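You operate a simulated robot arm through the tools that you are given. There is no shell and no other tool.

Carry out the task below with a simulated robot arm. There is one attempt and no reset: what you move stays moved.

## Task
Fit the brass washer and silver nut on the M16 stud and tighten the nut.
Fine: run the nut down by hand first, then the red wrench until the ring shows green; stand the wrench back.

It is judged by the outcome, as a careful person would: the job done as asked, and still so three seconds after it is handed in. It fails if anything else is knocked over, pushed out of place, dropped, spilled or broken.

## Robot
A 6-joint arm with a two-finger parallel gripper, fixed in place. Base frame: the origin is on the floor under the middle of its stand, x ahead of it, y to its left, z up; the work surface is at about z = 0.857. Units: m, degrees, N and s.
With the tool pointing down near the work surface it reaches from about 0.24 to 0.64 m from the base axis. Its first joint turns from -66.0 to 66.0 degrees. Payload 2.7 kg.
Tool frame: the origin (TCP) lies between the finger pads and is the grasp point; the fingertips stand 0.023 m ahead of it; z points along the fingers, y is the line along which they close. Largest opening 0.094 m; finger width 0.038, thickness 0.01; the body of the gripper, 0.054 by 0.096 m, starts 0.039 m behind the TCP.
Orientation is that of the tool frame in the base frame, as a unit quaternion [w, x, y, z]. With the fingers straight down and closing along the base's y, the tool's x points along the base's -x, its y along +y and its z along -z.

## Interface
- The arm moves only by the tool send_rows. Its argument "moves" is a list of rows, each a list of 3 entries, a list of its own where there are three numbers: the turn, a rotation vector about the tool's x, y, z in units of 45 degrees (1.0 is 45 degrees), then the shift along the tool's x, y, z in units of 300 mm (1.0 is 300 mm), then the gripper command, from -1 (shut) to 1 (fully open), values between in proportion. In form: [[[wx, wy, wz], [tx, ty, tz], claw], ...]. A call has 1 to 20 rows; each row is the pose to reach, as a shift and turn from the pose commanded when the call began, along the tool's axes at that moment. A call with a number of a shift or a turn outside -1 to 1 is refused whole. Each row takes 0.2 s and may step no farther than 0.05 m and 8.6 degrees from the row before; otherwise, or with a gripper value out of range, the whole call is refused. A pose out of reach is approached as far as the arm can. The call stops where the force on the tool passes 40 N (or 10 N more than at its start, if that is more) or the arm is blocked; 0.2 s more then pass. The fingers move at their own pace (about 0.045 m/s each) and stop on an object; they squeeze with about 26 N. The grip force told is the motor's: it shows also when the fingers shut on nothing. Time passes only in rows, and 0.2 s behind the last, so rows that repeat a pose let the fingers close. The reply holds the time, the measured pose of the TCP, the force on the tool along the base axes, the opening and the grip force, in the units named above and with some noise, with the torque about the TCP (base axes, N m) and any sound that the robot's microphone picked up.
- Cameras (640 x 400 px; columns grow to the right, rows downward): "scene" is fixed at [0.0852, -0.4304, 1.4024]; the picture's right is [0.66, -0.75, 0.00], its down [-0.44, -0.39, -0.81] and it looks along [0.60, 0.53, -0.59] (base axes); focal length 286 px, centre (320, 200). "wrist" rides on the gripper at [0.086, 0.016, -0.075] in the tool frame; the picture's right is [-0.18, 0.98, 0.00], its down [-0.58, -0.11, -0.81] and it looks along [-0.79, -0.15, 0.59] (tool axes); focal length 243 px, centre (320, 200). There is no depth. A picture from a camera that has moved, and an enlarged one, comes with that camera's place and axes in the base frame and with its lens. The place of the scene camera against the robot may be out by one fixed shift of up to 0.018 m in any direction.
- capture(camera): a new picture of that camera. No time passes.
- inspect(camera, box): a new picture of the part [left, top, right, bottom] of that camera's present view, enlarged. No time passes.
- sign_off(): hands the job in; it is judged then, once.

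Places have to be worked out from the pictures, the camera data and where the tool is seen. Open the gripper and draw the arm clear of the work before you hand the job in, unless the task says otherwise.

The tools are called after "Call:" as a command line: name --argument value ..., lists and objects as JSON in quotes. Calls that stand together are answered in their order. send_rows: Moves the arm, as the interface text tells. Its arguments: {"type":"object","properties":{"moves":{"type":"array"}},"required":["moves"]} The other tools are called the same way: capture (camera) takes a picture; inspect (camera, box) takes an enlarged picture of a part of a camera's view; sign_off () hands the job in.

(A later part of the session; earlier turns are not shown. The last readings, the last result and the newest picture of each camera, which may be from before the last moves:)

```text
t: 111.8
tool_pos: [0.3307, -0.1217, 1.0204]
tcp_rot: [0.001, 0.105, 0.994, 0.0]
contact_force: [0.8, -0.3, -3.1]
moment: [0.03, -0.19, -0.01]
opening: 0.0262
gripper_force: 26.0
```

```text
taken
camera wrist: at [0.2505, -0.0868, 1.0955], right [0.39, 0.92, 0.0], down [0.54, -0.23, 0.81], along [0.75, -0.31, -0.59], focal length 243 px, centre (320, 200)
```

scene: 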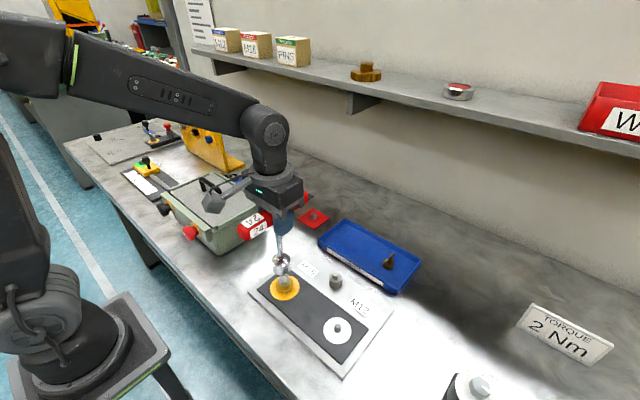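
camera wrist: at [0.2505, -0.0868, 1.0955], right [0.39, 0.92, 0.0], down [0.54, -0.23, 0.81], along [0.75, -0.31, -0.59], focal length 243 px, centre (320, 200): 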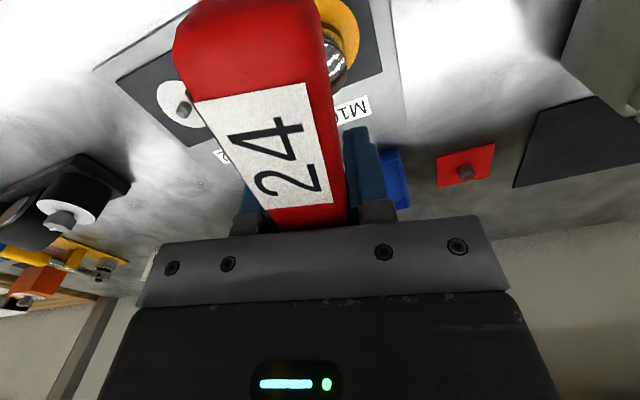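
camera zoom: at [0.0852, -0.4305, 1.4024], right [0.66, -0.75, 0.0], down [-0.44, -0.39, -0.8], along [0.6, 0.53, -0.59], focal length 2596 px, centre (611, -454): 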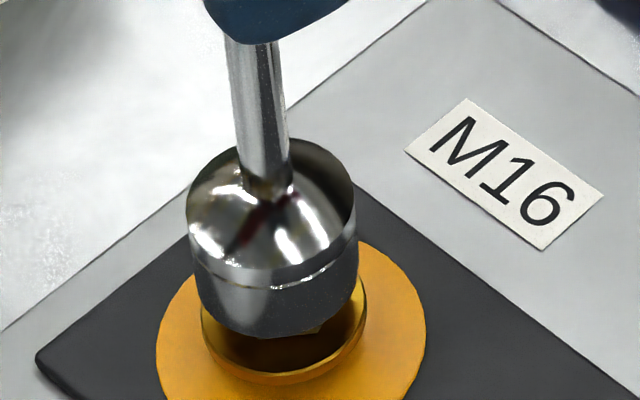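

The wrench is now slightly tilted in the grip, so the socket sits about 1 mm off in the scene view (to -x/+y). I'll trim +0.8 mm in x and try lowering again gently.

Call:
send_rows --moves '[[[0, 0, 0], [-0.0026, 0.0006, 0], -1], [[0, 0, 0], [-0.0026, 0.0006, 0.004], -1], [[0, 0, 0], [-0.0026, 0.0006, 0.008], -1], [[0, 0, 0], [-0.0026, 0.0006, 0.0117], -1], [[0, 0, 0], [-0.0026, 0.0006, 0.0117], -1]]'

Call:
inspect --camera "scene" --box '[268, 250, 308, 294]'

```text
t: 113.0
tool_pos: [0.331, -0.1211, 1.0159]
tcp_rot: [0.002, 0.104, 0.995, 0.001]
contact_force: [0.3, -0.2, -3.3]
moment: [0.02, 0.05, -0.01]
opening: 0.0261
gripper_force: 25.8
```

```text
9.09 times, centred on (288, 272) of scene
camera zoom: at [0.0852, -0.4305, 1.4024], right [0.66, -0.75, 0.0], down [-0.44, -0.39, -0.81], along [0.6, 0.53, -0.59], focal length 2596 px, centre (611, -454)
```

zoom: 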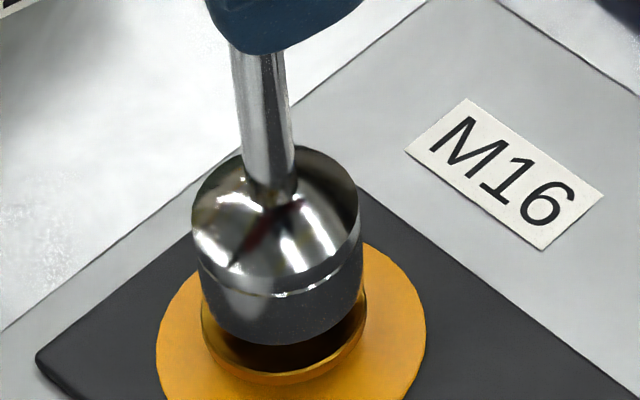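

Free at this height now. Lowering 3 mm more.

Call:
send_rows --moves '[[[0, 0, 0], [0, 0, 0.0033], -1], [[0, 0, 0], [0, 0, 0.0067], -1], [[0, 0, 0], [0, 0, 0.01], -1]]'

Call:
inspect --camera "scene" --box '[268, 250, 308, 294]'

```text
t: 113.8
tool_pos: [0.3307, -0.12, 1.0131]
tcp_rot: [0.002, 0.105, 0.994, 0.0]
contact_force: [0.1, 0.5, -3.5]
moment: [0.02, 0.0, 0.05]
opening: 0.0256
gripper_force: 26.2
```

```text
9.09 times, centred on (288, 272) of scene
camera zoom: at [0.0852, -0.4305, 1.4024], right [0.66, -0.75, 0.0], down [-0.44, -0.39, -0.81], along [0.6, 0.53, -0.59], focal length 2596 px, centre (611, -454)
```

zoom: 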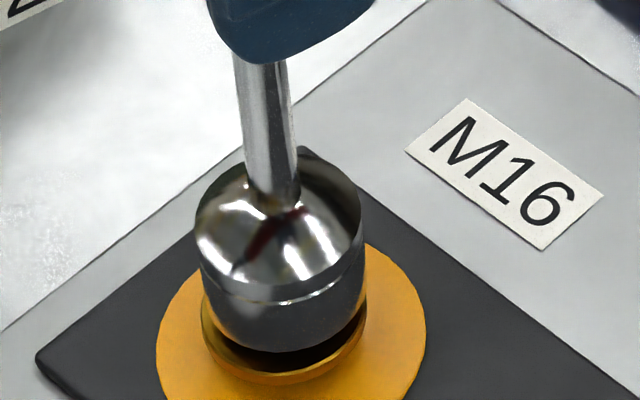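

It's entering freely again at yaw 12°. Continuing down in small steps.

Call:
send_rows --moves '[[[0, 0, 0], [0, 0, 0.0033], -1], [[0, 0, 0], [0, 0, 0.0067], -1], [[0, 0, 0], [0, 0, 0.01], -1], [[0, 0, 0], [0, 0, 0.0133], -1], [[0, 0, 0], [0, 0, 0.0167], -1]]'

Call:
inspect --camera "scene" --box '[268, 250, 308, 294]'

```text
t: 115.0
tool_pos: [0.3315, -0.1197, 1.0092]
tcp_rot: [0.002, 0.105, 0.995, 0.0]
contact_force: [-1.1, 2.2, 4.8]
moment: [0.28, 0.27, -0.03]
opening: 0.0257
gripper_force: 25.5
```

```text
9.09 times, centred on (288, 272) of scene
camera zoom: at [0.0851, -0.4304, 1.4025], right [0.66, -0.75, 0.0], down [-0.44, -0.39, -0.81], along [0.6, 0.53, -0.59], focal length 2596 px, centre (611, -454)
```

zoom: 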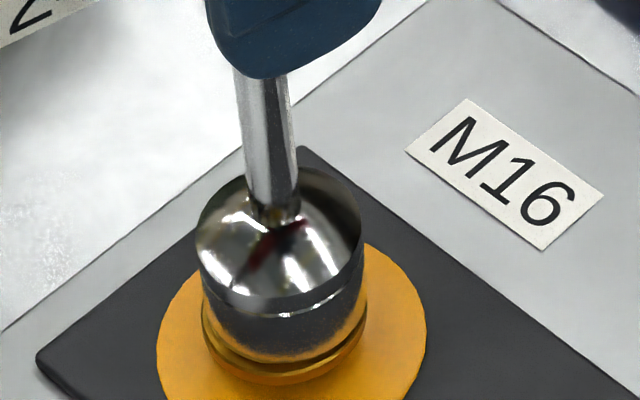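

It's seated with about 8 N of contact. I'll zoom in on the socket/washer gap.

Call:
inspect --camera "scene" --box '[274, 274, 304, 296]'

Call:
inspect --camera "wrist" --box '[300, 0, 370, 70]'

```text
16.00 times, centred on (289, 285) of scene
camera zoom: at [0.0851, -0.4304, 1.4025], right [0.66, -0.75, 0.0], down [-0.44, -0.39, -0.81], along [0.6, 0.53, -0.59], focal length 4569 px, centre (816, -1160)
```

zoom: 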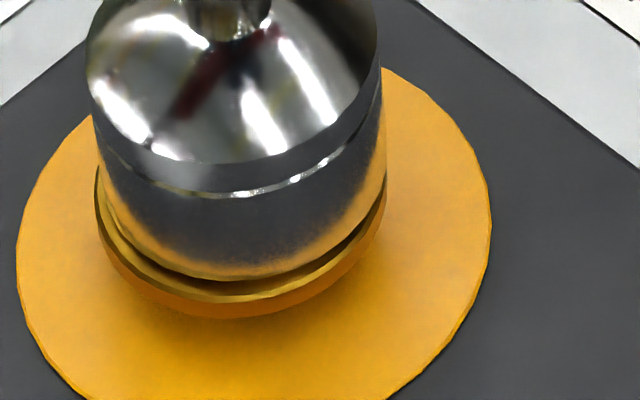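

```text
5.71 times, centred on (335, 35) of wrist
camera zoom: at [0.2514, -0.0866, 1.0838], right [0.38, 0.92, 0.0], down [0.54, -0.23, 0.81], along [0.75, -0.31, -0.59], focal length 1386 px, centre (234, 1143)
```

zoom: 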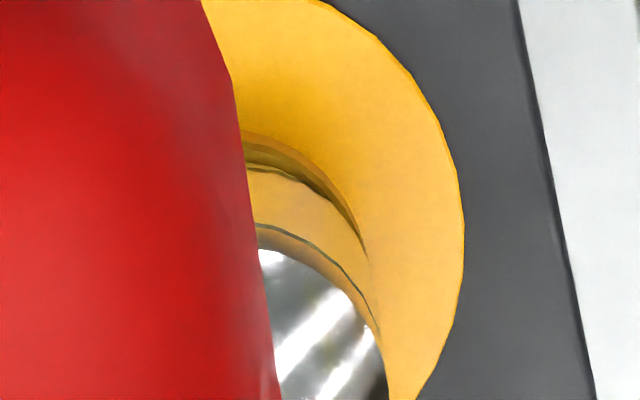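

The socket stops about 3 mm above the washer, presumably with the stud tip touching inside. I'll turn clockwise 8° and check for torque at this seated depth.

Call:
send_rows --moves '[[[0, 0, 0.0667], [0, 0, 0], -1], [[0, 0, 0.1333], [0, 0, 0], -1], [[0, 0, 0.1778], [0, 0, 0], -1], [[0, 0, 0.1778], [0, 0, 0], -1]]'

Call:
inspect --camera "scene" --box '[268, 250, 308, 294]'

```text
t: 116.0
tool_pos: [0.3328, -0.1211, 1.0089]
tcp_rot: [0.002, 0.174, 0.985, -0.001]
contact_force: [-1.2, -2.7, 12.5]
moment: [-0.28, 0.23, -0.01]
opening: 0.0259
gripper_force: 26.1
```

```text
9.09 times, centred on (288, 272) of scene
camera zoom: at [0.085, -0.4305, 1.4024], right [0.66, -0.75, 0.0], down [-0.44, -0.39, -0.81], along [0.6, 0.53, -0.59], focal length 2596 px, centre (611, -454)
```

zoom: 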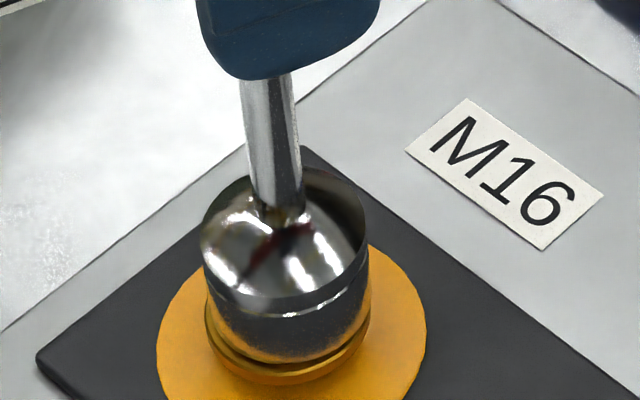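

Still no torque at yaw 20°; the bore is loose around the nut. I'll keep sweeping clockwise under light down force through the angles not yet tried, in 12° calls, watching for a drop or torque.

Call:
send_rows --moves '[[[0, 0, 0.0889], [0, 0, 0], -1], [[0, 0, 0.1778], [0, 0, 0], -1], [[0, 0, 0.2667], [0, 0, 0], -1], [[0, 0, 0.3556], [0, 0, 0], -1]]'

Call:
send_rows --moves '[[[0, 0, 0.0889], [0, 0, 0], -1], [[0, 0, 0.1778], [0, 0, 0], -1], [[0, 0, 0.2667], [0, 0, 0], -1], [[0, 0, 0.3556], [0, 0, 0], -1]]'

Call:
inspect --camera "scene" --box '[262, 240, 316, 300]'

```text
t: 117.0
tool_pos: [0.3323, -0.1207, 1.0082]
tcp_rot: [0.002, 0.31, 0.951, 0.001]
contact_force: [-2.1, -1.7, 13.1]
moment: [-0.18, 0.29, 0.05]
opening: 0.0257
gripper_force: 26.6
```

```text
t: 118.0
tool_pos: [0.3321, -0.1214, 1.0088]
tcp_rot: [0.001, 0.439, 0.899, 0.001]
contact_force: [-1.6, -0.4, 6.4]
moment: [-0.01, 0.08, 0.0]
opening: 0.0258
gripper_force: 25.9
```

```text
6.67 times, centred on (289, 270) of scene
camera zoom: at [0.0851, -0.4304, 1.4024], right [0.66, -0.75, 0.0], down [-0.44, -0.39, -0.81], along [0.6, 0.53, -0.59], focal length 1904 px, centre (527, -267)
```

zoom: 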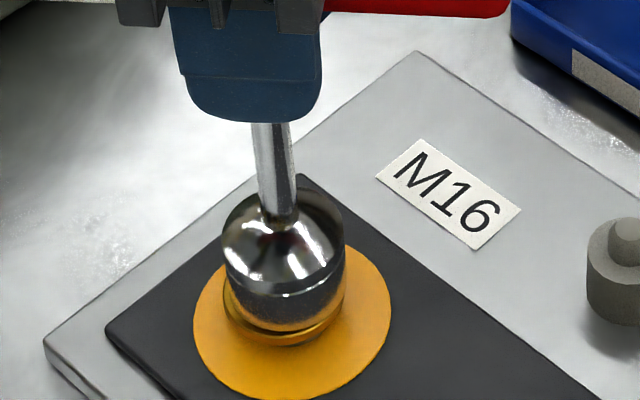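

Yaw 52°, up-force easing to 6 N, no torque yet. Continuing in 12° calls.

Call:
send_rows --moves '[[[0, 0, 0.0667], [0, 0, 0.001], -1], [[0, 0, 0.1333], [0, 0, 0.001], -1], [[0, 0, 0.2], [0, 0, 0.001], -1], [[0, 0, 0.2667], [0, 0, 0.001], -1]]'

Call:
inspect --camera "scene" --box '[262, 240, 316, 300]'

```text
t: 119.0
tool_pos: [0.3317, -0.1216, 1.0086]
tcp_rot: [0.003, 0.531, 0.847, 0.001]
contact_force: [-3.3, -2.2, 19.7]
moment: [-0.21, 0.38, 0.08]
opening: 0.0259
gripper_force: 25.9
```

```text
6.67 times, centred on (289, 270) of scene
camera zoom: at [0.0849, -0.4304, 1.4024], right [0.66, -0.75, 0.0], down [-0.44, -0.39, -0.81], along [0.6, 0.53, -0.59], focal length 1904 px, centre (527, -267)
```

zoom: 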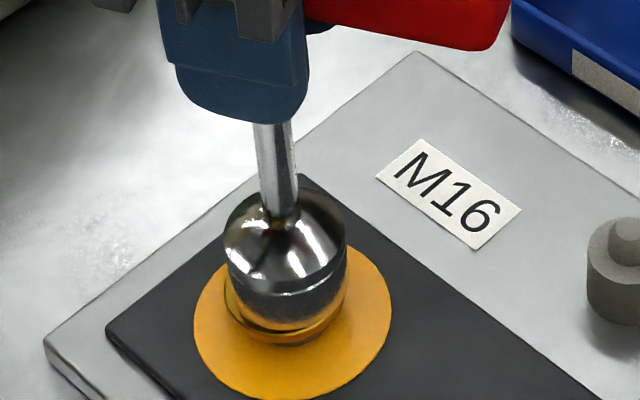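

Yaw 64°: the up-force is higher at 20 N and torque is 0.08. Continuing another 12°.

Call:
send_rows --moves '[[[0, 0, 0.0667], [0, 0, -0.001], -1], [[0, 0, 0.1333], [0, 0, -0.001], -1], [[0, 0, 0.2], [0, 0, -0.001], -1], [[0, 0, 0.2667], [0, 0, -0.001], -1]]'

Call:
inspect --camera "scene" --box '[262, 240, 316, 300]'

```text
t: 120.0
tool_pos: [0.3314, -0.1218, 1.0079]
tcp_rot: [0.003, 0.617, 0.787, 0.001]
contact_force: [-0.7, -3.5, 19.1]
moment: [-0.26, 0.09, 0.06]
opening: 0.0262
gripper_force: 26.0
```

```text
6.67 times, centred on (289, 270) of scene
camera zoom: at [0.0849, -0.4304, 1.4024], right [0.66, -0.75, 0.0], down [-0.44, -0.39, -0.81], along [0.6, 0.53, -0.59], focal length 1904 px, centre (527, -267)
```

zoom: 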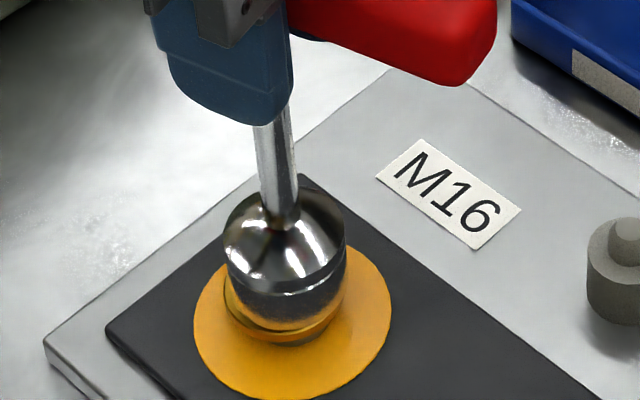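

A full 60° sweep gave no engagement. I'll go back 4° to yaw 72° (equivalent to 12°) and press a little further down to see whether it seats deeper.

Call:
send_rows --moves '[[[0, 0, -0.0889], [0, 0, 0], -1], [[0, 0, -0.0889], [0, 0, 0.003], -1], [[0, 0, -0.0889], [0, 0, 0.005], -1], [[0, 0, -0.0889], [0, 0, 0.005], -1]]'

Call:
inspect --camera "scene" --box '[274, 274, 304, 296]'

Call:
capture --camera "wrist"

```text
t: 121.0
tool_pos: [0.3322, -0.1201, 1.0073]
tcp_rot: [0.003, 0.588, 0.809, 0.002]
contact_force: [-3.2, -0.2, 31.8]
moment: [-0.01, 0.34, -0.02]
opening: 0.0259
gripper_force: 26.0
```

```text
16.00 times, centred on (289, 285) of scene
camera zoom: at [0.0847, -0.4303, 1.4025], right [0.66, -0.75, 0.0], down [-0.44, -0.39, -0.81], along [0.6, 0.53, -0.59], focal length 4569 px, centre (816, -1160)
```

zoom: 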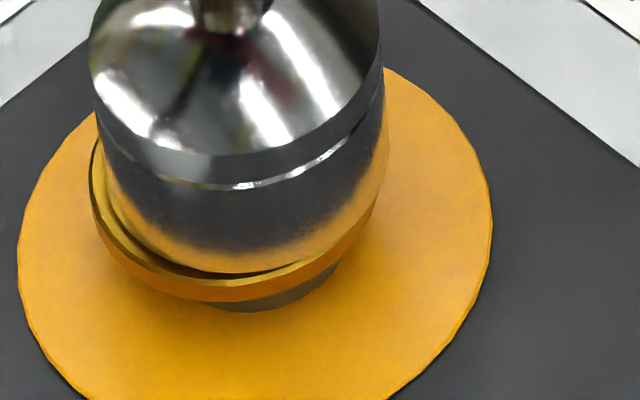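

```text
taken
camera wrist: at [0.3217, -0.0337, 1.0831], right [0.99, 0.13, 0.01], down [0.07, -0.59, 0.81], along [0.11, -0.8, -0.59], focal length 243 px, centre (320, 200)
```

wrist: 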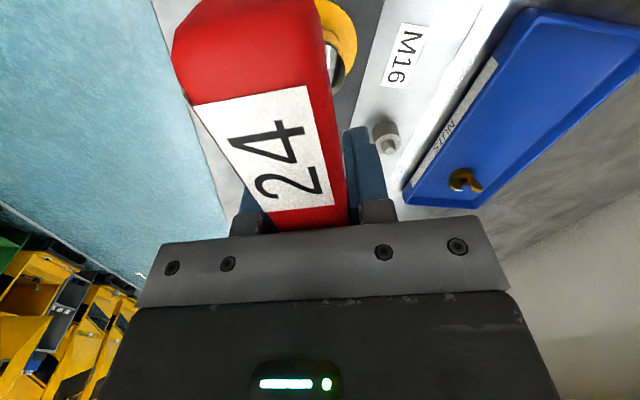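

The washer appears to have shifted relative to the collar. I'll lift the wrench off and look carefully at the nut and washer.

Call:
send_rows --moves '[[[0, 0, 0], [0, 0, -0.01], -1], [[0, 0, 0], [0, 0, -0.05], -1], [[0, 0, 0], [0, 0, -0.1], -1], [[0, 0, 0], [0, 0, -0.15], -1], [[0, 0, 0], [0, 0, -0.2], -1], [[0, 0, 0], [0, 0, -0.2], -1]]'

Call:
inspect --camera "scene" --box '[274, 264, 306, 296]'

Call:
capture --camera "scene"

```text
t: 122.4
tool_pos: [0.3315, -0.1208, 1.0652]
tcp_rot: [0.002, 0.589, 0.808, 0.001]
contact_force: [-0.4, -1.0, -2.5]
moment: [0.03, -0.01, -0.02]
opening: 0.026
gripper_force: 26.2
```

```text
12.50 times, centred on (290, 280) of scene
camera zoom: at [0.0852, -0.4305, 1.4024], right [0.66, -0.75, 0.0], down [-0.44, -0.39, -0.81], along [0.6, 0.53, -0.59], focal length 3570 px, centre (695, -800)
```

zoom: 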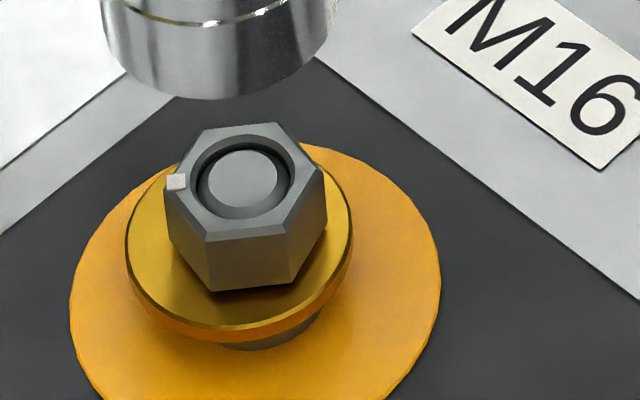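

```text
taken
```

scene: 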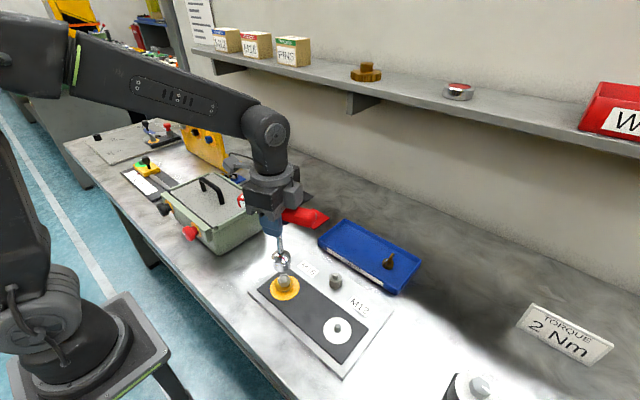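

The nut hasn't moved, but the washer has slid about 2 mm sideways on the collar. I'll zoom further to understand what's clamped and what's loose.

Call:
inspect --camera "scene" --box '[279, 274, 301, 294]'

Call:
inspect --camera "wrist" --box '[310, 0, 370, 60]'

```text
16.00 times, centred on (290, 284) of scene
camera zoom: at [0.0852, -0.4305, 1.4024], right [0.66, -0.75, 0.0], down [-0.44, -0.39, -0.81], along [0.6, 0.53, -0.59], focal length 4569 px, centre (800, -1144)
```

zoom: 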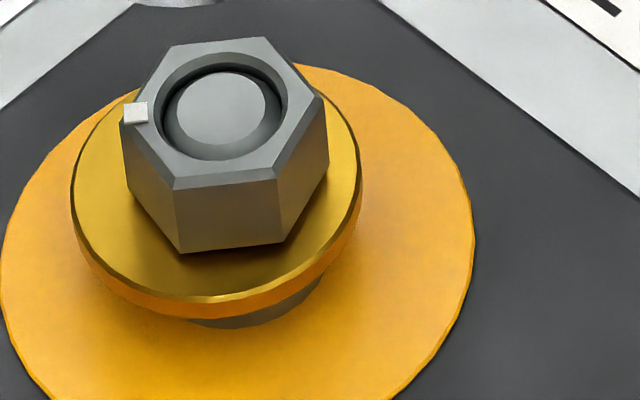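

```text
6.67 times, centred on (340, 30) of wrist
camera zoom: at [0.3203, -0.0336, 1.1415], right [0.99, 0.13, 0.0], down [0.07, -0.59, 0.81], along [0.11, -0.8, -0.59], focal length 1618 px, centre (187, 1333)
```

zoom: 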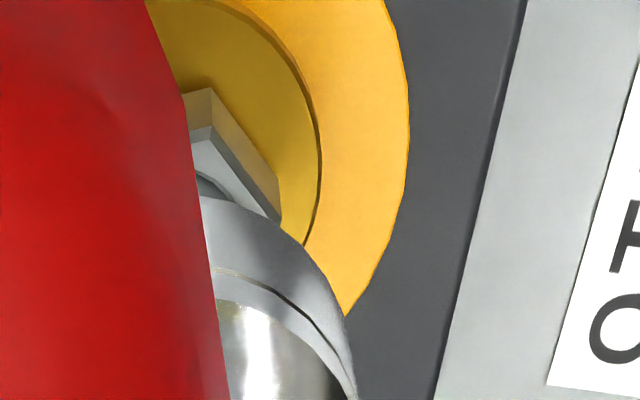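

Re-deriving the heights: the socket does go fully down to washer level, yet doesn't drive at 9° or 12°. The hex may be offset 30°, so I'll rotate to yaw 42° above the nut, re-centre, and seat it there.

Call:
send_rows --moves '[[[0, 0, -0.1667], [0, 0, 0], -1], [[0, 0, -0.3333], [0, 0, 0.02], -1], [[0, 0, -0.5], [0, 0, 0.05], -1], [[0, 0, -0.6667], [0, 0, 0.08], -1], [[0, 0, -0.6667], [0, 0, 0.1], -1], [[0, 0, -0.6667], [0, 0, 0.1], -1]]'

Call:
inspect --camera "scene" --box '[268, 250, 308, 294]'

Call:
inspect --camera "wrist" --box '[300, 0, 370, 70]'

```text
t: 123.8
tool_pos: [0.3315, -0.1211, 1.0368]
tcp_rot: [0.002, 0.359, 0.934, 0.0]
contact_force: [0.0, 1.2, -3.2]
moment: [0.03, -0.01, 0.0]
opening: 0.0259
gripper_force: 26.0
```

```text
9.09 times, centred on (288, 272) of scene
camera zoom: at [0.0852, -0.4305, 1.4024], right [0.66, -0.75, 0.0], down [-0.44, -0.39, -0.81], along [0.6, 0.53, -0.59], focal length 2596 px, centre (611, -454)
```

zoom: 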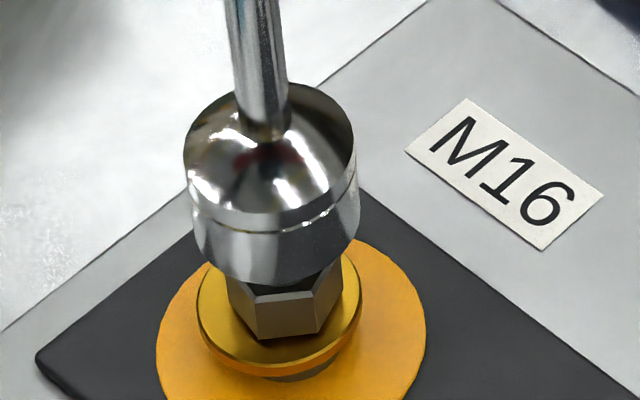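

```text
5.71 times, centred on (335, 35) of wrist
camera zoom: at [0.2789, -0.051, 1.1122], right [0.79, 0.61, 0.0], down [0.36, -0.47, 0.81], along [0.49, -0.64, -0.59], focal length 1386 px, centre (234, 1143)
```

zoom: 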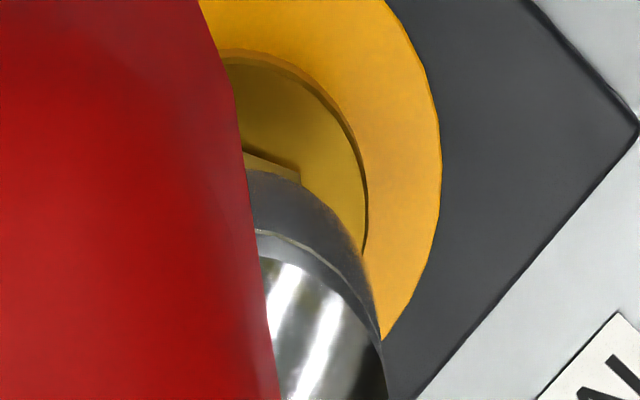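

The socket is centred over the nut at yaw 42°. Lowering to the depth where it blocked before, then feeling further.

Call:
send_rows --moves '[[[0, 0, 0], [0, 0, 0.02], -1], [[0, 0, 0], [0, 0, 0.04], -1], [[0, 0, 0], [0, 0, 0.053], -1], [[0, 0, 0], [0, 0, 0.06], -1], [[0, 0, 0], [0, 0, 0.066], -1], [[0, 0, 0], [0, 0, 0.072], -1]]'

Call:
inspect --camera "scene" --box '[268, 250, 308, 294]'

Call:
inspect --camera "wrist" --box '[300, 0, 370, 70]'

```text
t: 125.2
tool_pos: [0.331, -0.1216, 1.014]
tcp_rot: [0.003, 0.359, 0.933, 0.0]
contact_force: [-3.8, -5.1, 12.8]
moment: [0.43, 0.79, 0.01]
opening: 0.026
gripper_force: 26.2
```

```text
9.09 times, centred on (288, 272) of scene
camera zoom: at [0.0849, -0.4305, 1.4024], right [0.66, -0.75, 0.0], down [-0.44, -0.39, -0.81], along [0.6, 0.53, -0.59], focal length 2596 px, centre (611, -454)
```

zoom: 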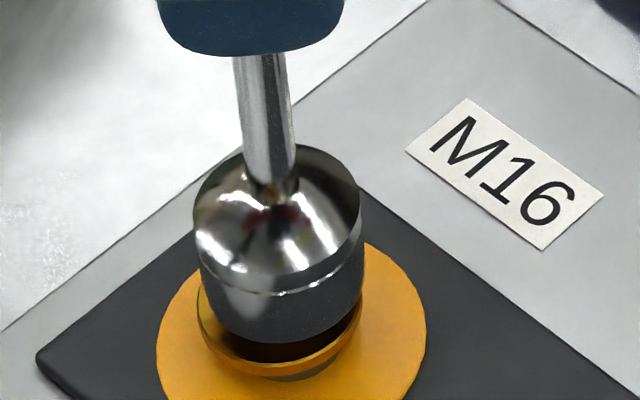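

```text
5.71 times, centred on (335, 35) of wrist
camera zoom: at [0.2788, -0.0512, 1.0909], right [0.79, 0.61, 0.0], down [0.35, -0.47, 0.81], along [0.49, -0.64, -0.59], focal length 1386 px, centre (234, 1143)
```

zoom: 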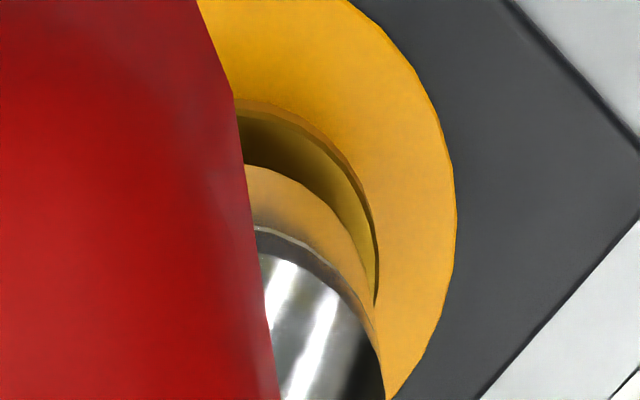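

It's touching at the same 6–7 mm insertion depth with a side force towards (-x, -y). I'll trim 0.8 mm that way and see if it drops in at this angle.

Call:
send_rows --moves '[[[0, 0, 0], [0, -0.0013, -0.003], -1], [[0, 0, 0], [0, -0.0026, -0.003], -1], [[0, 0, 0], [0, -0.0026, 0.001], -1], [[0, 0, 0], [0, -0.0026, 0.003], -1]]'

Call:
inspect --camera "scene" --box '[268, 250, 308, 294]'

```text
t: 126.2
tool_pos: [0.3305, -0.1214, 1.0146]
tcp_rot: [0.003, 0.359, 0.933, 0.001]
contact_force: [0.1, 1.6, 19.8]
moment: [0.22, 0.25, -0.03]
opening: 0.0258
gripper_force: 26.3
```

```text
9.09 times, centred on (288, 272) of scene
camera zoom: at [0.0849, -0.4303, 1.4025], right [0.66, -0.75, 0.0], down [-0.44, -0.39, -0.81], along [0.6, 0.53, -0.59], focal length 2596 px, centre (611, -454)
```

zoom: 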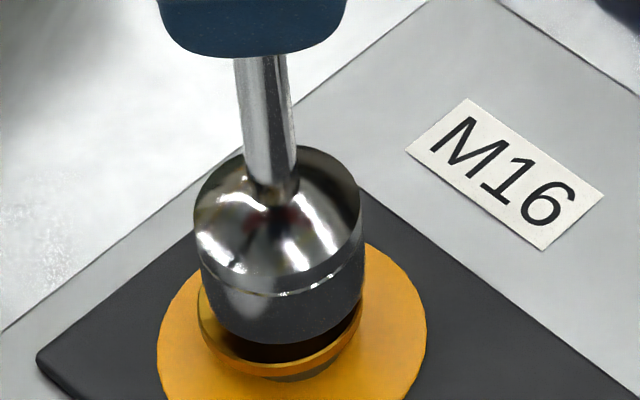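

At yaw 42° it's blocked flat (20 N, no side force), so the hex phase matters and 42° is wrong. I'll keep this light press and rotate clockwise in steps until the up-force vanishes, i.e. the hex drops in.

Call:
send_rows --moves '[[[0, 0, 0.0889], [0, 0, 0], -1], [[0, 0, 0.1778], [0, 0, 0], -1], [[0, 0, 0.2667], [0, 0, 0], -1]]'

Call:
send_rows --moves '[[[0, 0, 0.0889], [0, 0, 0], -1], [[0, 0, 0.1333], [0, 0, 0], -1]]'

Call:
inspect --camera "scene" --box '[268, 250, 308, 294]'

Call:
capture --camera "wrist"

```text
t: 127.0
tool_pos: [0.3315, -0.1213, 1.016]
tcp_rot: [0.003, 0.454, 0.891, 0.0]
contact_force: [-2.0, -0.3, 28.2]
moment: [-0.09, 0.06, 1.1]
opening: 0.0257
gripper_force: 25.6
```

```text
t: 127.6
tool_pos: [0.331, -0.1212, 1.0144]
tcp_rot: [0.003, 0.5, 0.866, 0.001]
contact_force: [1.5, -6.8, 20.6]
moment: [-0.19, -0.15, 1.29]
opening: 0.0274
gripper_force: 26.2
```

```text
9.09 times, centred on (288, 272) of scene
camera zoom: at [0.085, -0.4306, 1.4024], right [0.66, -0.75, 0.0], down [-0.44, -0.39, -0.81], along [0.6, 0.53, -0.59], focal length 2596 px, centre (611, -454)
```

zoom: 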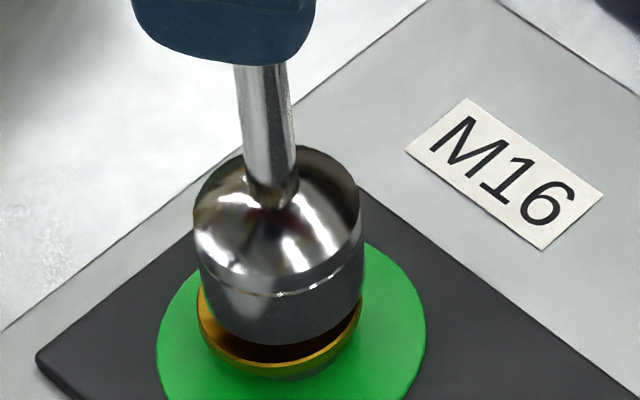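

```text
taken
camera wrist: at [0.3026, -0.0385, 1.0898], right [0.94, 0.33, 0.01], down [0.19, -0.56, 0.81], along [0.27, -0.76, -0.59], focal length 243 px, centre (320, 200)
```

wrist: 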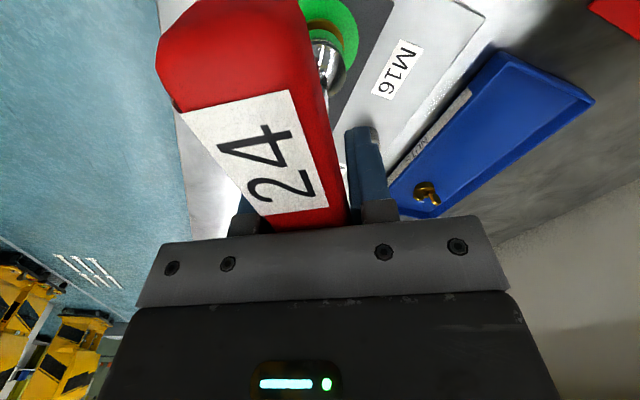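

The ring has turned green, with the wrench delivering about 1.3 N·m. I stop tightening here and back the twist off about 5° to relieve the torque without loosening the nut.

Call:
send_rows --moves '[[[0, 0, -0.0444], [0, 0, -0.001], -1], [[0, 0, -0.0889], [0, 0, -0.002], -1], [[0, 0, -0.1111], [0, 0, -0.003], -1]]'

Call:
inspect --camera "scene" --box '[262, 240, 316, 300]'

```text
t: 128.4
tool_pos: [0.3312, -0.1207, 1.0137]
tcp_rot: [0.001, 0.464, 0.886, 0.001]
contact_force: [5.8, -2.1, 4.6]
moment: [0.22, 0.03, -1.34]
opening: 0.0267
gripper_force: 26.3
```

```text
6.67 times, centred on (289, 270) of scene
camera zoom: at [0.0853, -0.4305, 1.4024], right [0.66, -0.75, 0.0], down [-0.44, -0.39, -0.8], along [0.6, 0.53, -0.59], focal length 1904 px, centre (527, -267)
```

zoom: 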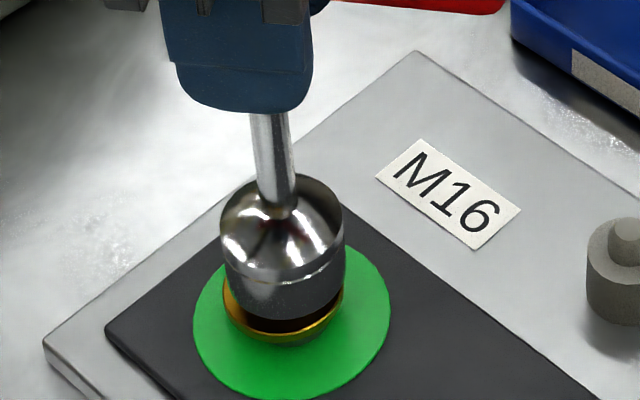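

Backing off 5° was too much (-1.34 N·m), though the ring is still green. I'll go forward about half of that to bring the torque to zero.

Call:
send_rows --moves '[[[0, 0, 0.0278], [0, 0, -0.001], -1], [[0, 0, 0.0533], [0, 0, -0.002], -1], [[0, 0, 0.0533], [0, 0, -0.002], -1]]'

Call:
inspect --camera "scene" --box '[262, 240, 316, 300]'

```text
t: 129.2
tool_pos: [0.3292, -0.1204, 1.0138]
tcp_rot: [0.0, 0.479, 0.878, -0.001]
contact_force: [3.6, -0.9, -12.0]
moment: [-0.03, 0.24, 1.32]
opening: 0.0257
gripper_force: 26.2
```

```text
6.67 times, centred on (289, 270) of scene
camera zoom: at [0.0854, -0.4305, 1.4024], right [0.66, -0.75, 0.0], down [-0.44, -0.39, -0.8], along [0.6, 0.53, -0.59], focal length 1904 px, centre (527, -267)
```

zoom: 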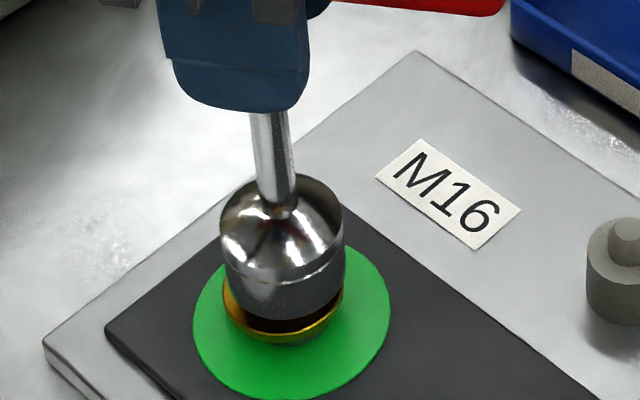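

Now +1.3 N·m, so zero is about 1.2° back. I'll fine-adjust.

Call:
send_rows --moves '[[[0, 0, -0.0133], [0, 0, 0], -1], [[0, 0, -0.0256], [0, 0, 0], -1], [[0, 0, -0.0256], [0, 0, 0], -1]]'

```text
t: 130.0
tool_pos: [0.3314, -0.1202, 1.0164]
tcp_rot: [0.002, 0.472, 0.881, 0.001]
contact_force: [0.8, -0.1, -3.4]
moment: [-0.02, -0.01, -0.02]
opening: 0.0256
gripper_force: 25.8
```

Torque is zero and only the wrench's weight is felt. I'll lift straight up off the nut and check the ring.

Call:
send_rows --moves '[[[0, 0, 0], [0, 0, -0.02], -1], [[0, 0, 0], [0, 0, -0.05], -1], [[0, 0, 0], [0, 0, -0.1], -1], [[0, 0, 0], [0, 0, -0.15], -1], [[0, 0, 0], [0, 0, -0.2], -1], [[0, 0, 0], [0, 0, -0.2], -1]]'

Call:
capture --camera "scene"

Call:
inspect --camera "scene" --box '[262, 240, 316, 300]'

Call:
capture --camera "wrist"

```text
t: 131.4
tool_pos: [0.3319, -0.1197, 1.0743]
tcp_rot: [0.002, 0.472, 0.882, 0.001]
contact_force: [0.0, 0.2, -1.9]
moment: [-0.02, -0.03, -0.02]
opening: 0.0259
gripper_force: 26.1
```

```text
taken
```

scene: 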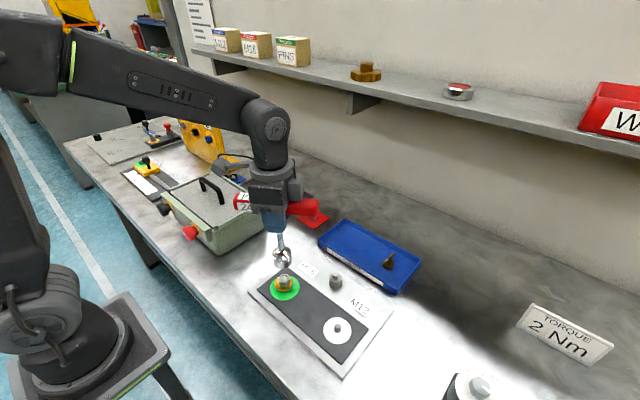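

```text
6.67 times, centred on (289, 270) of scene
camera zoom: at [0.0852, -0.4305, 1.4024], right [0.66, -0.75, 0.0], down [-0.44, -0.39, -0.81], along [0.6, 0.53, -0.59], focal length 1904 px, centre (527, -267)
```

zoom: 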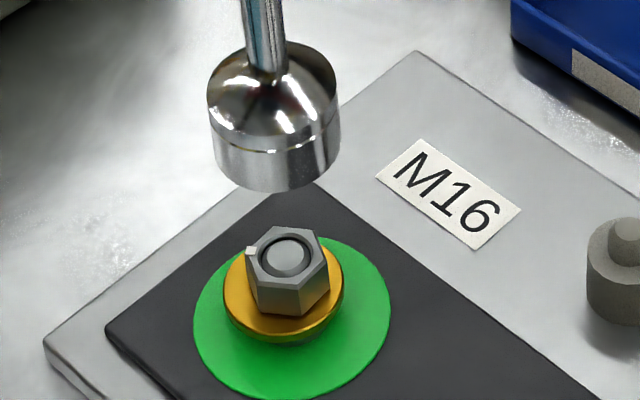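

```text
taken
camera wrist: at [0.2978, -0.0407, 1.1504], right [0.92, 0.39, 0.0], down [0.23, -0.54, 0.81], along [0.32, -0.74, -0.59], focal length 243 px, centre (320, 200)
```

wrist: 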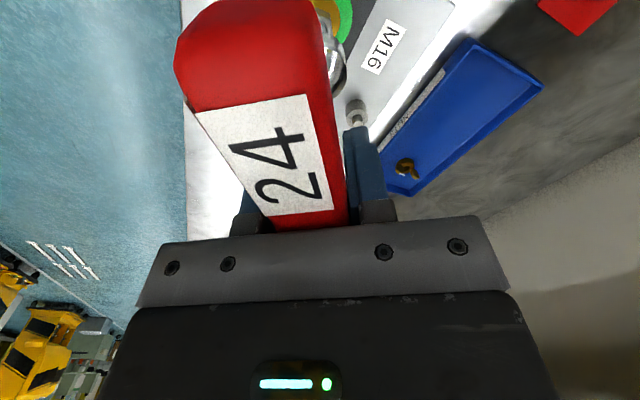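

The ring stays green with the wrench off. Now I'll return the wrench: unwind the yaw, then carry it back over its red stand at (0.5617, 0.0043).

Call:
send_rows --moves '[[[0, 0, -0.1667], [0, 0, -0.02], -1], [[0, 0, -0.3333], [0, 0, -0.04], -1], [[0, 0, -0.5], [0, 0, -0.05], -1], [[0, 0, -0.6667], [0, 0, -0.05], -1], [[0, 0, -0.8333], [0, 0, -0.05], -1], [[0, 0, -1], [0, 0, -0.05], -1]]'

Call:
send_rows --moves '[[[0, 0, -0.04], [-0.04, 0.0335, 0], -1], [[0, 0, -0.08], [-0.11, 0.0922, 0], -1], [[0, 0, -0.12], [-0.19, 0.1592, 0], -1], [[0, 0, -0.16], [-0.28, 0.2346, 0], -1], [[0, 0, -0.2], [-0.37, 0.3101, 0], -1], [[0, 0, -0.2511], [-0.46, 0.3855, 0], -1], [[0, 0, -0.2511], [-0.54, 0.4525, 0], -1], [[0, 0, -0.2511], [-0.61, 0.5112, 0], -1], [[0, 0, -0.2511], [-0.65, 0.5447, 0], -1], [[0, 0, -0.2511], [-0.668, 0.5598, 0], -1], [[0, 0, -0.2511], [-0.668, 0.5598, 0], -1]]'

Call:
inspect --camera "scene" --box '[270, 130, 370, 240]'

Call:
capture --camera "wrist"

```text
t: 132.8
tool_pos: [0.3316, -0.1206, 1.0904]
tcp_rot: [0.002, 0.097, 0.995, 0.0]
contact_force: [0.2, -0.3, -2.5]
moment: [0.0, -0.01, 0.0]
opening: 0.0262
gripper_force: 26.1
```

```text
t: 135.2
tool_pos: [0.5594, 0.0046, 1.0916]
tcp_rot: [0.002, 0.0, 1.0, 0.0]
contact_force: [0.4, -0.8, -3.3]
moment: [0.01, -0.01, 0.01]
opening: 0.026
gripper_force: 26.4
```

```text
3.64 times, centred on (320, 185) of scene
camera zoom: at [0.0852, -0.4304, 1.4024], right [0.66, -0.75, 0.0], down [-0.44, -0.39, -0.8], along [0.6, 0.53, -0.59], focal length 1038 px, centre (320, 254)
```

zoom: 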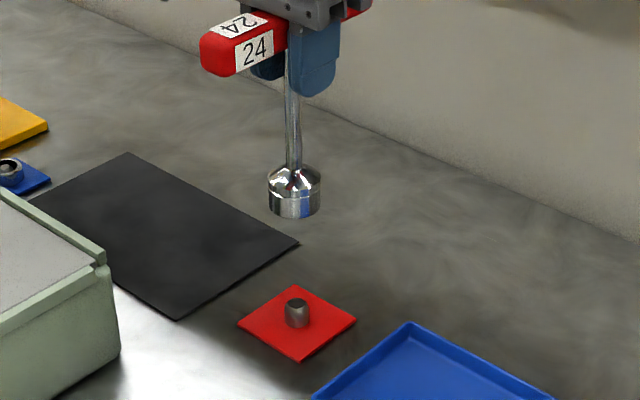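

```text
taken
camera wrist: at [0.4737, 0.0201, 1.1671], right [0.18, 0.98, 0.0], down [0.58, -0.11, 0.81], along [0.79, -0.15, -0.59], focal length 243 px, centre (320, 200)
```

wrist: 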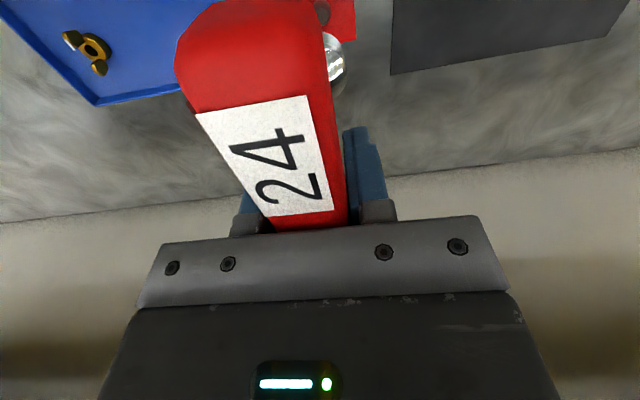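

The socket hangs above the peg; the TCP is 2 mm short in x. I'll correct and lower to just above the peg top, then check alignment.

Call:
send_rows --moves '[[[0, 0, 0], [-0.0067, 0.0007, 0.03], -1], [[0, 0, 0], [-0.0067, 0.0007, 0.09], -1], [[0, 0, 0], [-0.0067, 0.0007, 0.15], -1], [[0, 0, 0], [-0.0067, 0.0007, 0.21], -1], [[0, 0, 0], [-0.0067, 0.0007, 0.24], -1], [[0, 0, 0], [-0.0067, 0.0007, 0.24], -1]]'

Call:
inspect --camera "scene" --box '[280, 170, 350, 240]'

Call:
inspect --camera "wrist" --box '[300, 0, 370, 70]'

```text
t: 136.6
tool_pos: [0.5631, 0.0047, 1.019]
tcp_rot: [0.003, 0.0, 1.0, 0.0]
contact_force: [0.8, 0.9, -2.4]
moment: [0.01, 0.03, 0.02]
opening: 0.0258
gripper_force: 25.8
```

```text
5.71 times, centred on (315, 205) of scene
camera zoom: at [0.0852, -0.4304, 1.4024], right [0.66, -0.75, 0.0], down [-0.44, -0.39, -0.8], along [0.6, 0.53, -0.59], focal length 1632 px, centre (349, 171)
```

zoom: 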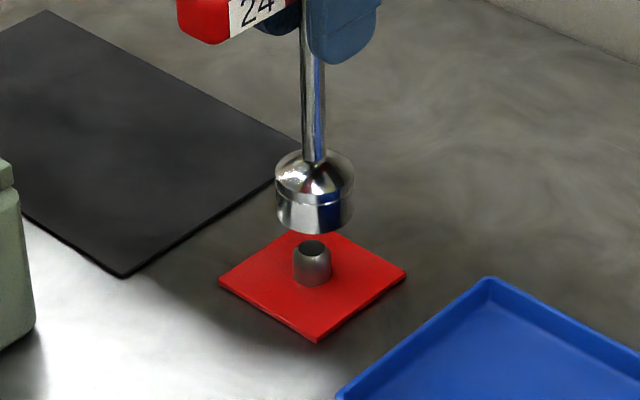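

```text
5.71 times, centred on (335, 35) of wrist
camera zoom: at [0.4769, 0.0202, 1.0942], right [0.18, 0.98, 0.0], down [0.58, -0.11, 0.81], along [0.79, -0.15, -0.59], focal length 1386 px, centre (234, 1143)
```

zoom: 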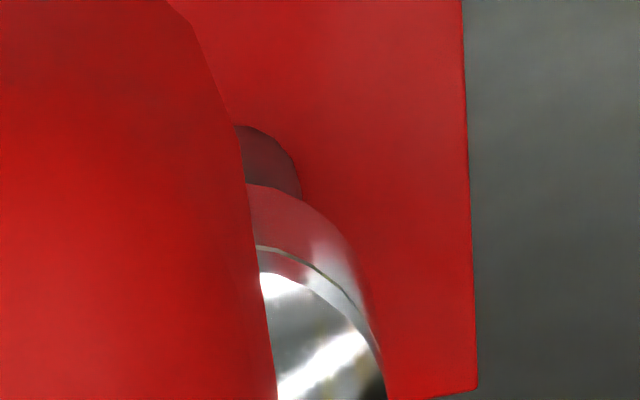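

The socket is about 1.5 mm past the peg in +x. I'll trim back and lower over the peg in small steps.

Call:
send_rows --moves '[[[0, 0, 0], [0.005, 0.0017, 0], -1], [[0, 0, 0], [0.005, 0.0017, 0.015], -1], [[0, 0, 0], [0.005, 0.0017, 0.03], -1], [[0, 0, 0], [0.005, 0.0017, 0.045], -1], [[0, 0, 0], [0.005, 0.0017, 0.06], -1], [[0, 0, 0], [0.005, 0.0017, 0.075], -1]]'

Call:
inspect --camera "scene" --box '[280, 170, 350, 240]'

Call:
inspect --camera "wrist" --box '[300, 0, 370, 70]'

```text
t: 138.0
tool_pos: [0.562, 0.0057, 0.9975]
tcp_rot: [0.002, 0.0, 1.0, 0.001]
contact_force: [-0.4, 1.7, -3.1]
moment: [0.03, -0.02, -0.07]
opening: 0.0259
gripper_force: 25.9
```

```text
5.71 times, centred on (315, 205) of scene
camera zoom: at [0.0852, -0.4304, 1.4024], right [0.66, -0.75, 0.0], down [-0.44, -0.39, -0.8], along [0.6, 0.53, -0.59], focal length 1632 px, centre (349, 171)
```

zoom: 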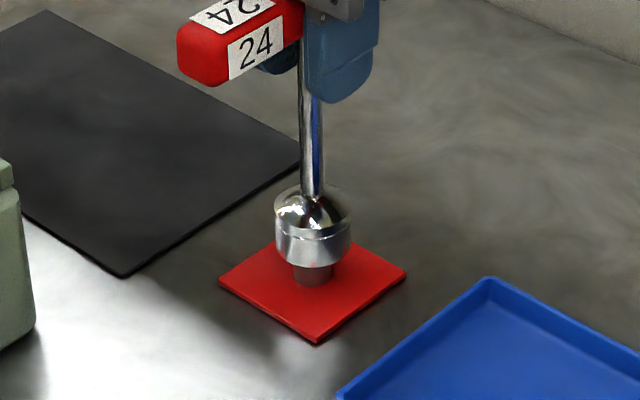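

```text
5.71 times, centred on (335, 35) of wrist
camera zoom: at [0.476, 0.0212, 1.0726], right [0.18, 0.98, 0.0], down [0.58, -0.11, 0.81], along [0.8, -0.15, -0.59], focal length 1386 px, centre (234, 1143)
```

zoom: 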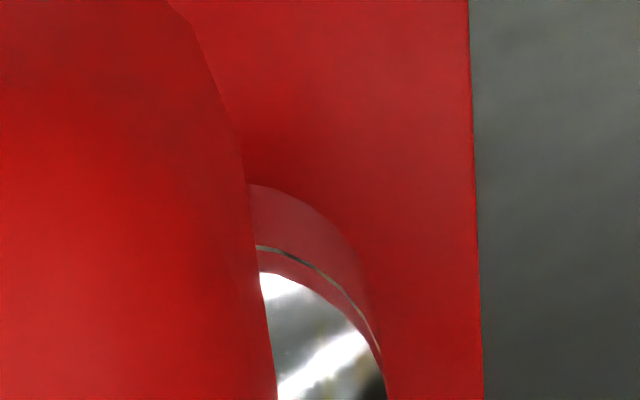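

The socket is right over the peg with no contact force. Continuing down slowly until it stands on the plate.

Call:
send_rows --moves '[[[0, 0, 0], [0, 0, 0.01], -1], [[0, 0, 0], [0, 0, 0.02], -1], [[0, 0, 0], [0, 0, 0.03], -1], [[0, 0, 0], [0, 0, 0.037], -1], [[0, 0, 0], [0, 0, 0.042], -1]]'

Call:
inspect --camera "scene" --box '[280, 170, 350, 240]'

```text
t: 139.2
tool_pos: [0.5611, 0.005, 0.9829]
tcp_rot: [0.002, 0.0, 1.0, 0.001]
contact_force: [-0.6, -0.3, -3.0]
moment: [0.03, -0.01, 0.0]
opening: 0.026
gripper_force: 26.0
```

```text
5.71 times, centred on (315, 205) of scene
camera zoom: at [0.0852, -0.4304, 1.4024], right [0.66, -0.75, 0.0], down [-0.44, -0.39, -0.8], along [0.6, 0.53, -0.59], focal length 1632 px, centre (349, 171)
```

zoom: 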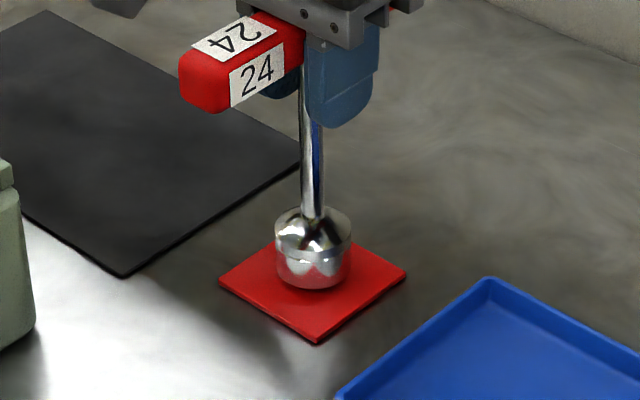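

Almost down; I'll lower in 1 mm steps until the plate takes the weight.

Call:
send_rows --moves '[[[0, 0, 0], [0, 0, 0.0033], -1], [[0, 0, 0], [0, 0, 0.0067], -1], [[0, 0, 0], [0, 0, 0.0067], -1]]'

```text
t: 140.0
tool_pos: [0.5611, 0.005, 0.9826]
tcp_rot: [0.002, -0.001, 1.0, 0.0]
contact_force: [-0.6, 0.6, -2.5]
moment: [-0.04, 0.02, -0.03]
opening: 0.0259
gripper_force: 26.4
```

Still carrying the weight; 1.5 mm more.

Call:
send_rows --moves '[[[0, 0, 0], [0, 0, 0.0025], -1], [[0, 0, 0], [0, 0, 0.005], -1], [[0, 0, 0], [0, 0, 0.005], -1]]'

Call:
inspect --camera "scene" --box '[290, 195, 340, 235]'

```text
t: 140.8
tool_pos: [0.562, 0.0046, 0.981]
tcp_rot: [0.002, 0.0, 1.0, 0.0]
contact_force: [-0.3, 0.6, -3.0]
moment: [0.01, 0.0, 0.03]
opening: 0.0259
gripper_force: 25.7
```

```text
10.00 times, centred on (315, 215) of scene
camera zoom: at [0.0852, -0.4304, 1.4024], right [0.66, -0.75, 0.0], down [-0.44, -0.39, -0.8], along [0.6, 0.53, -0.59], focal length 2856 px, centre (370, 50)
```

zoom: 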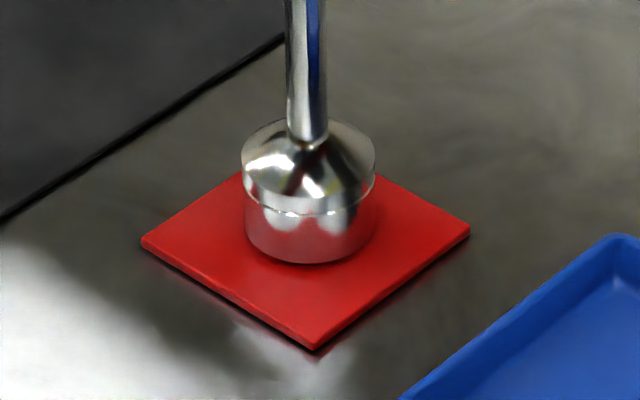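

Very close to the plate now. Another 1.5 mm.

Call:
send_rows --moves '[[[0, 0, 0], [0, 0, 0.0025], -1], [[0, 0, 0], [0, 0, 0.005], -1], [[0, 0, 0], [0, 0, 0.005], -1]]'

```text
t: 141.6
tool_pos: [0.5613, 0.0052, 0.9797]
tcp_rot: [0.001, 0.001, 1.0, 0.0]
contact_force: [-0.1, 0.0, -3.7]
moment: [-0.05, -0.03, -0.02]
opening: 0.0258
gripper_force: 26.0
```

Call:
send_rows --moves '[[[0, 0, 0], [0, 0, 0.0025], -1], [[0, 0, 0], [0, 0, 0.005], -1], [[0, 0, 0], [0, 0, 0.005], -1]]'

Call:
inspect --camera "scene" --box '[290, 195, 340, 235]'

```text
t: 142.4
tool_pos: [0.5624, 0.0053, 0.9778]
tcp_rot: [0.002, 0.001, 1.0, -0.001]
contact_force: [-3.2, 0.0, 7.9]
moment: [-0.02, 0.65, -0.02]
opening: 0.0258
gripper_force: 26.2
```

```text
10.00 times, centred on (315, 215) of scene
camera zoom: at [0.0849, -0.4304, 1.4024], right [0.66, -0.75, 0.0], down [-0.44, -0.39, -0.81], along [0.6, 0.53, -0.59], focal length 2856 px, centre (370, 50)
```

zoom: 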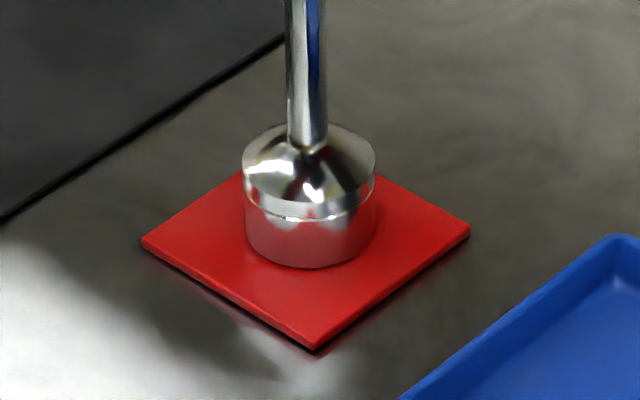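

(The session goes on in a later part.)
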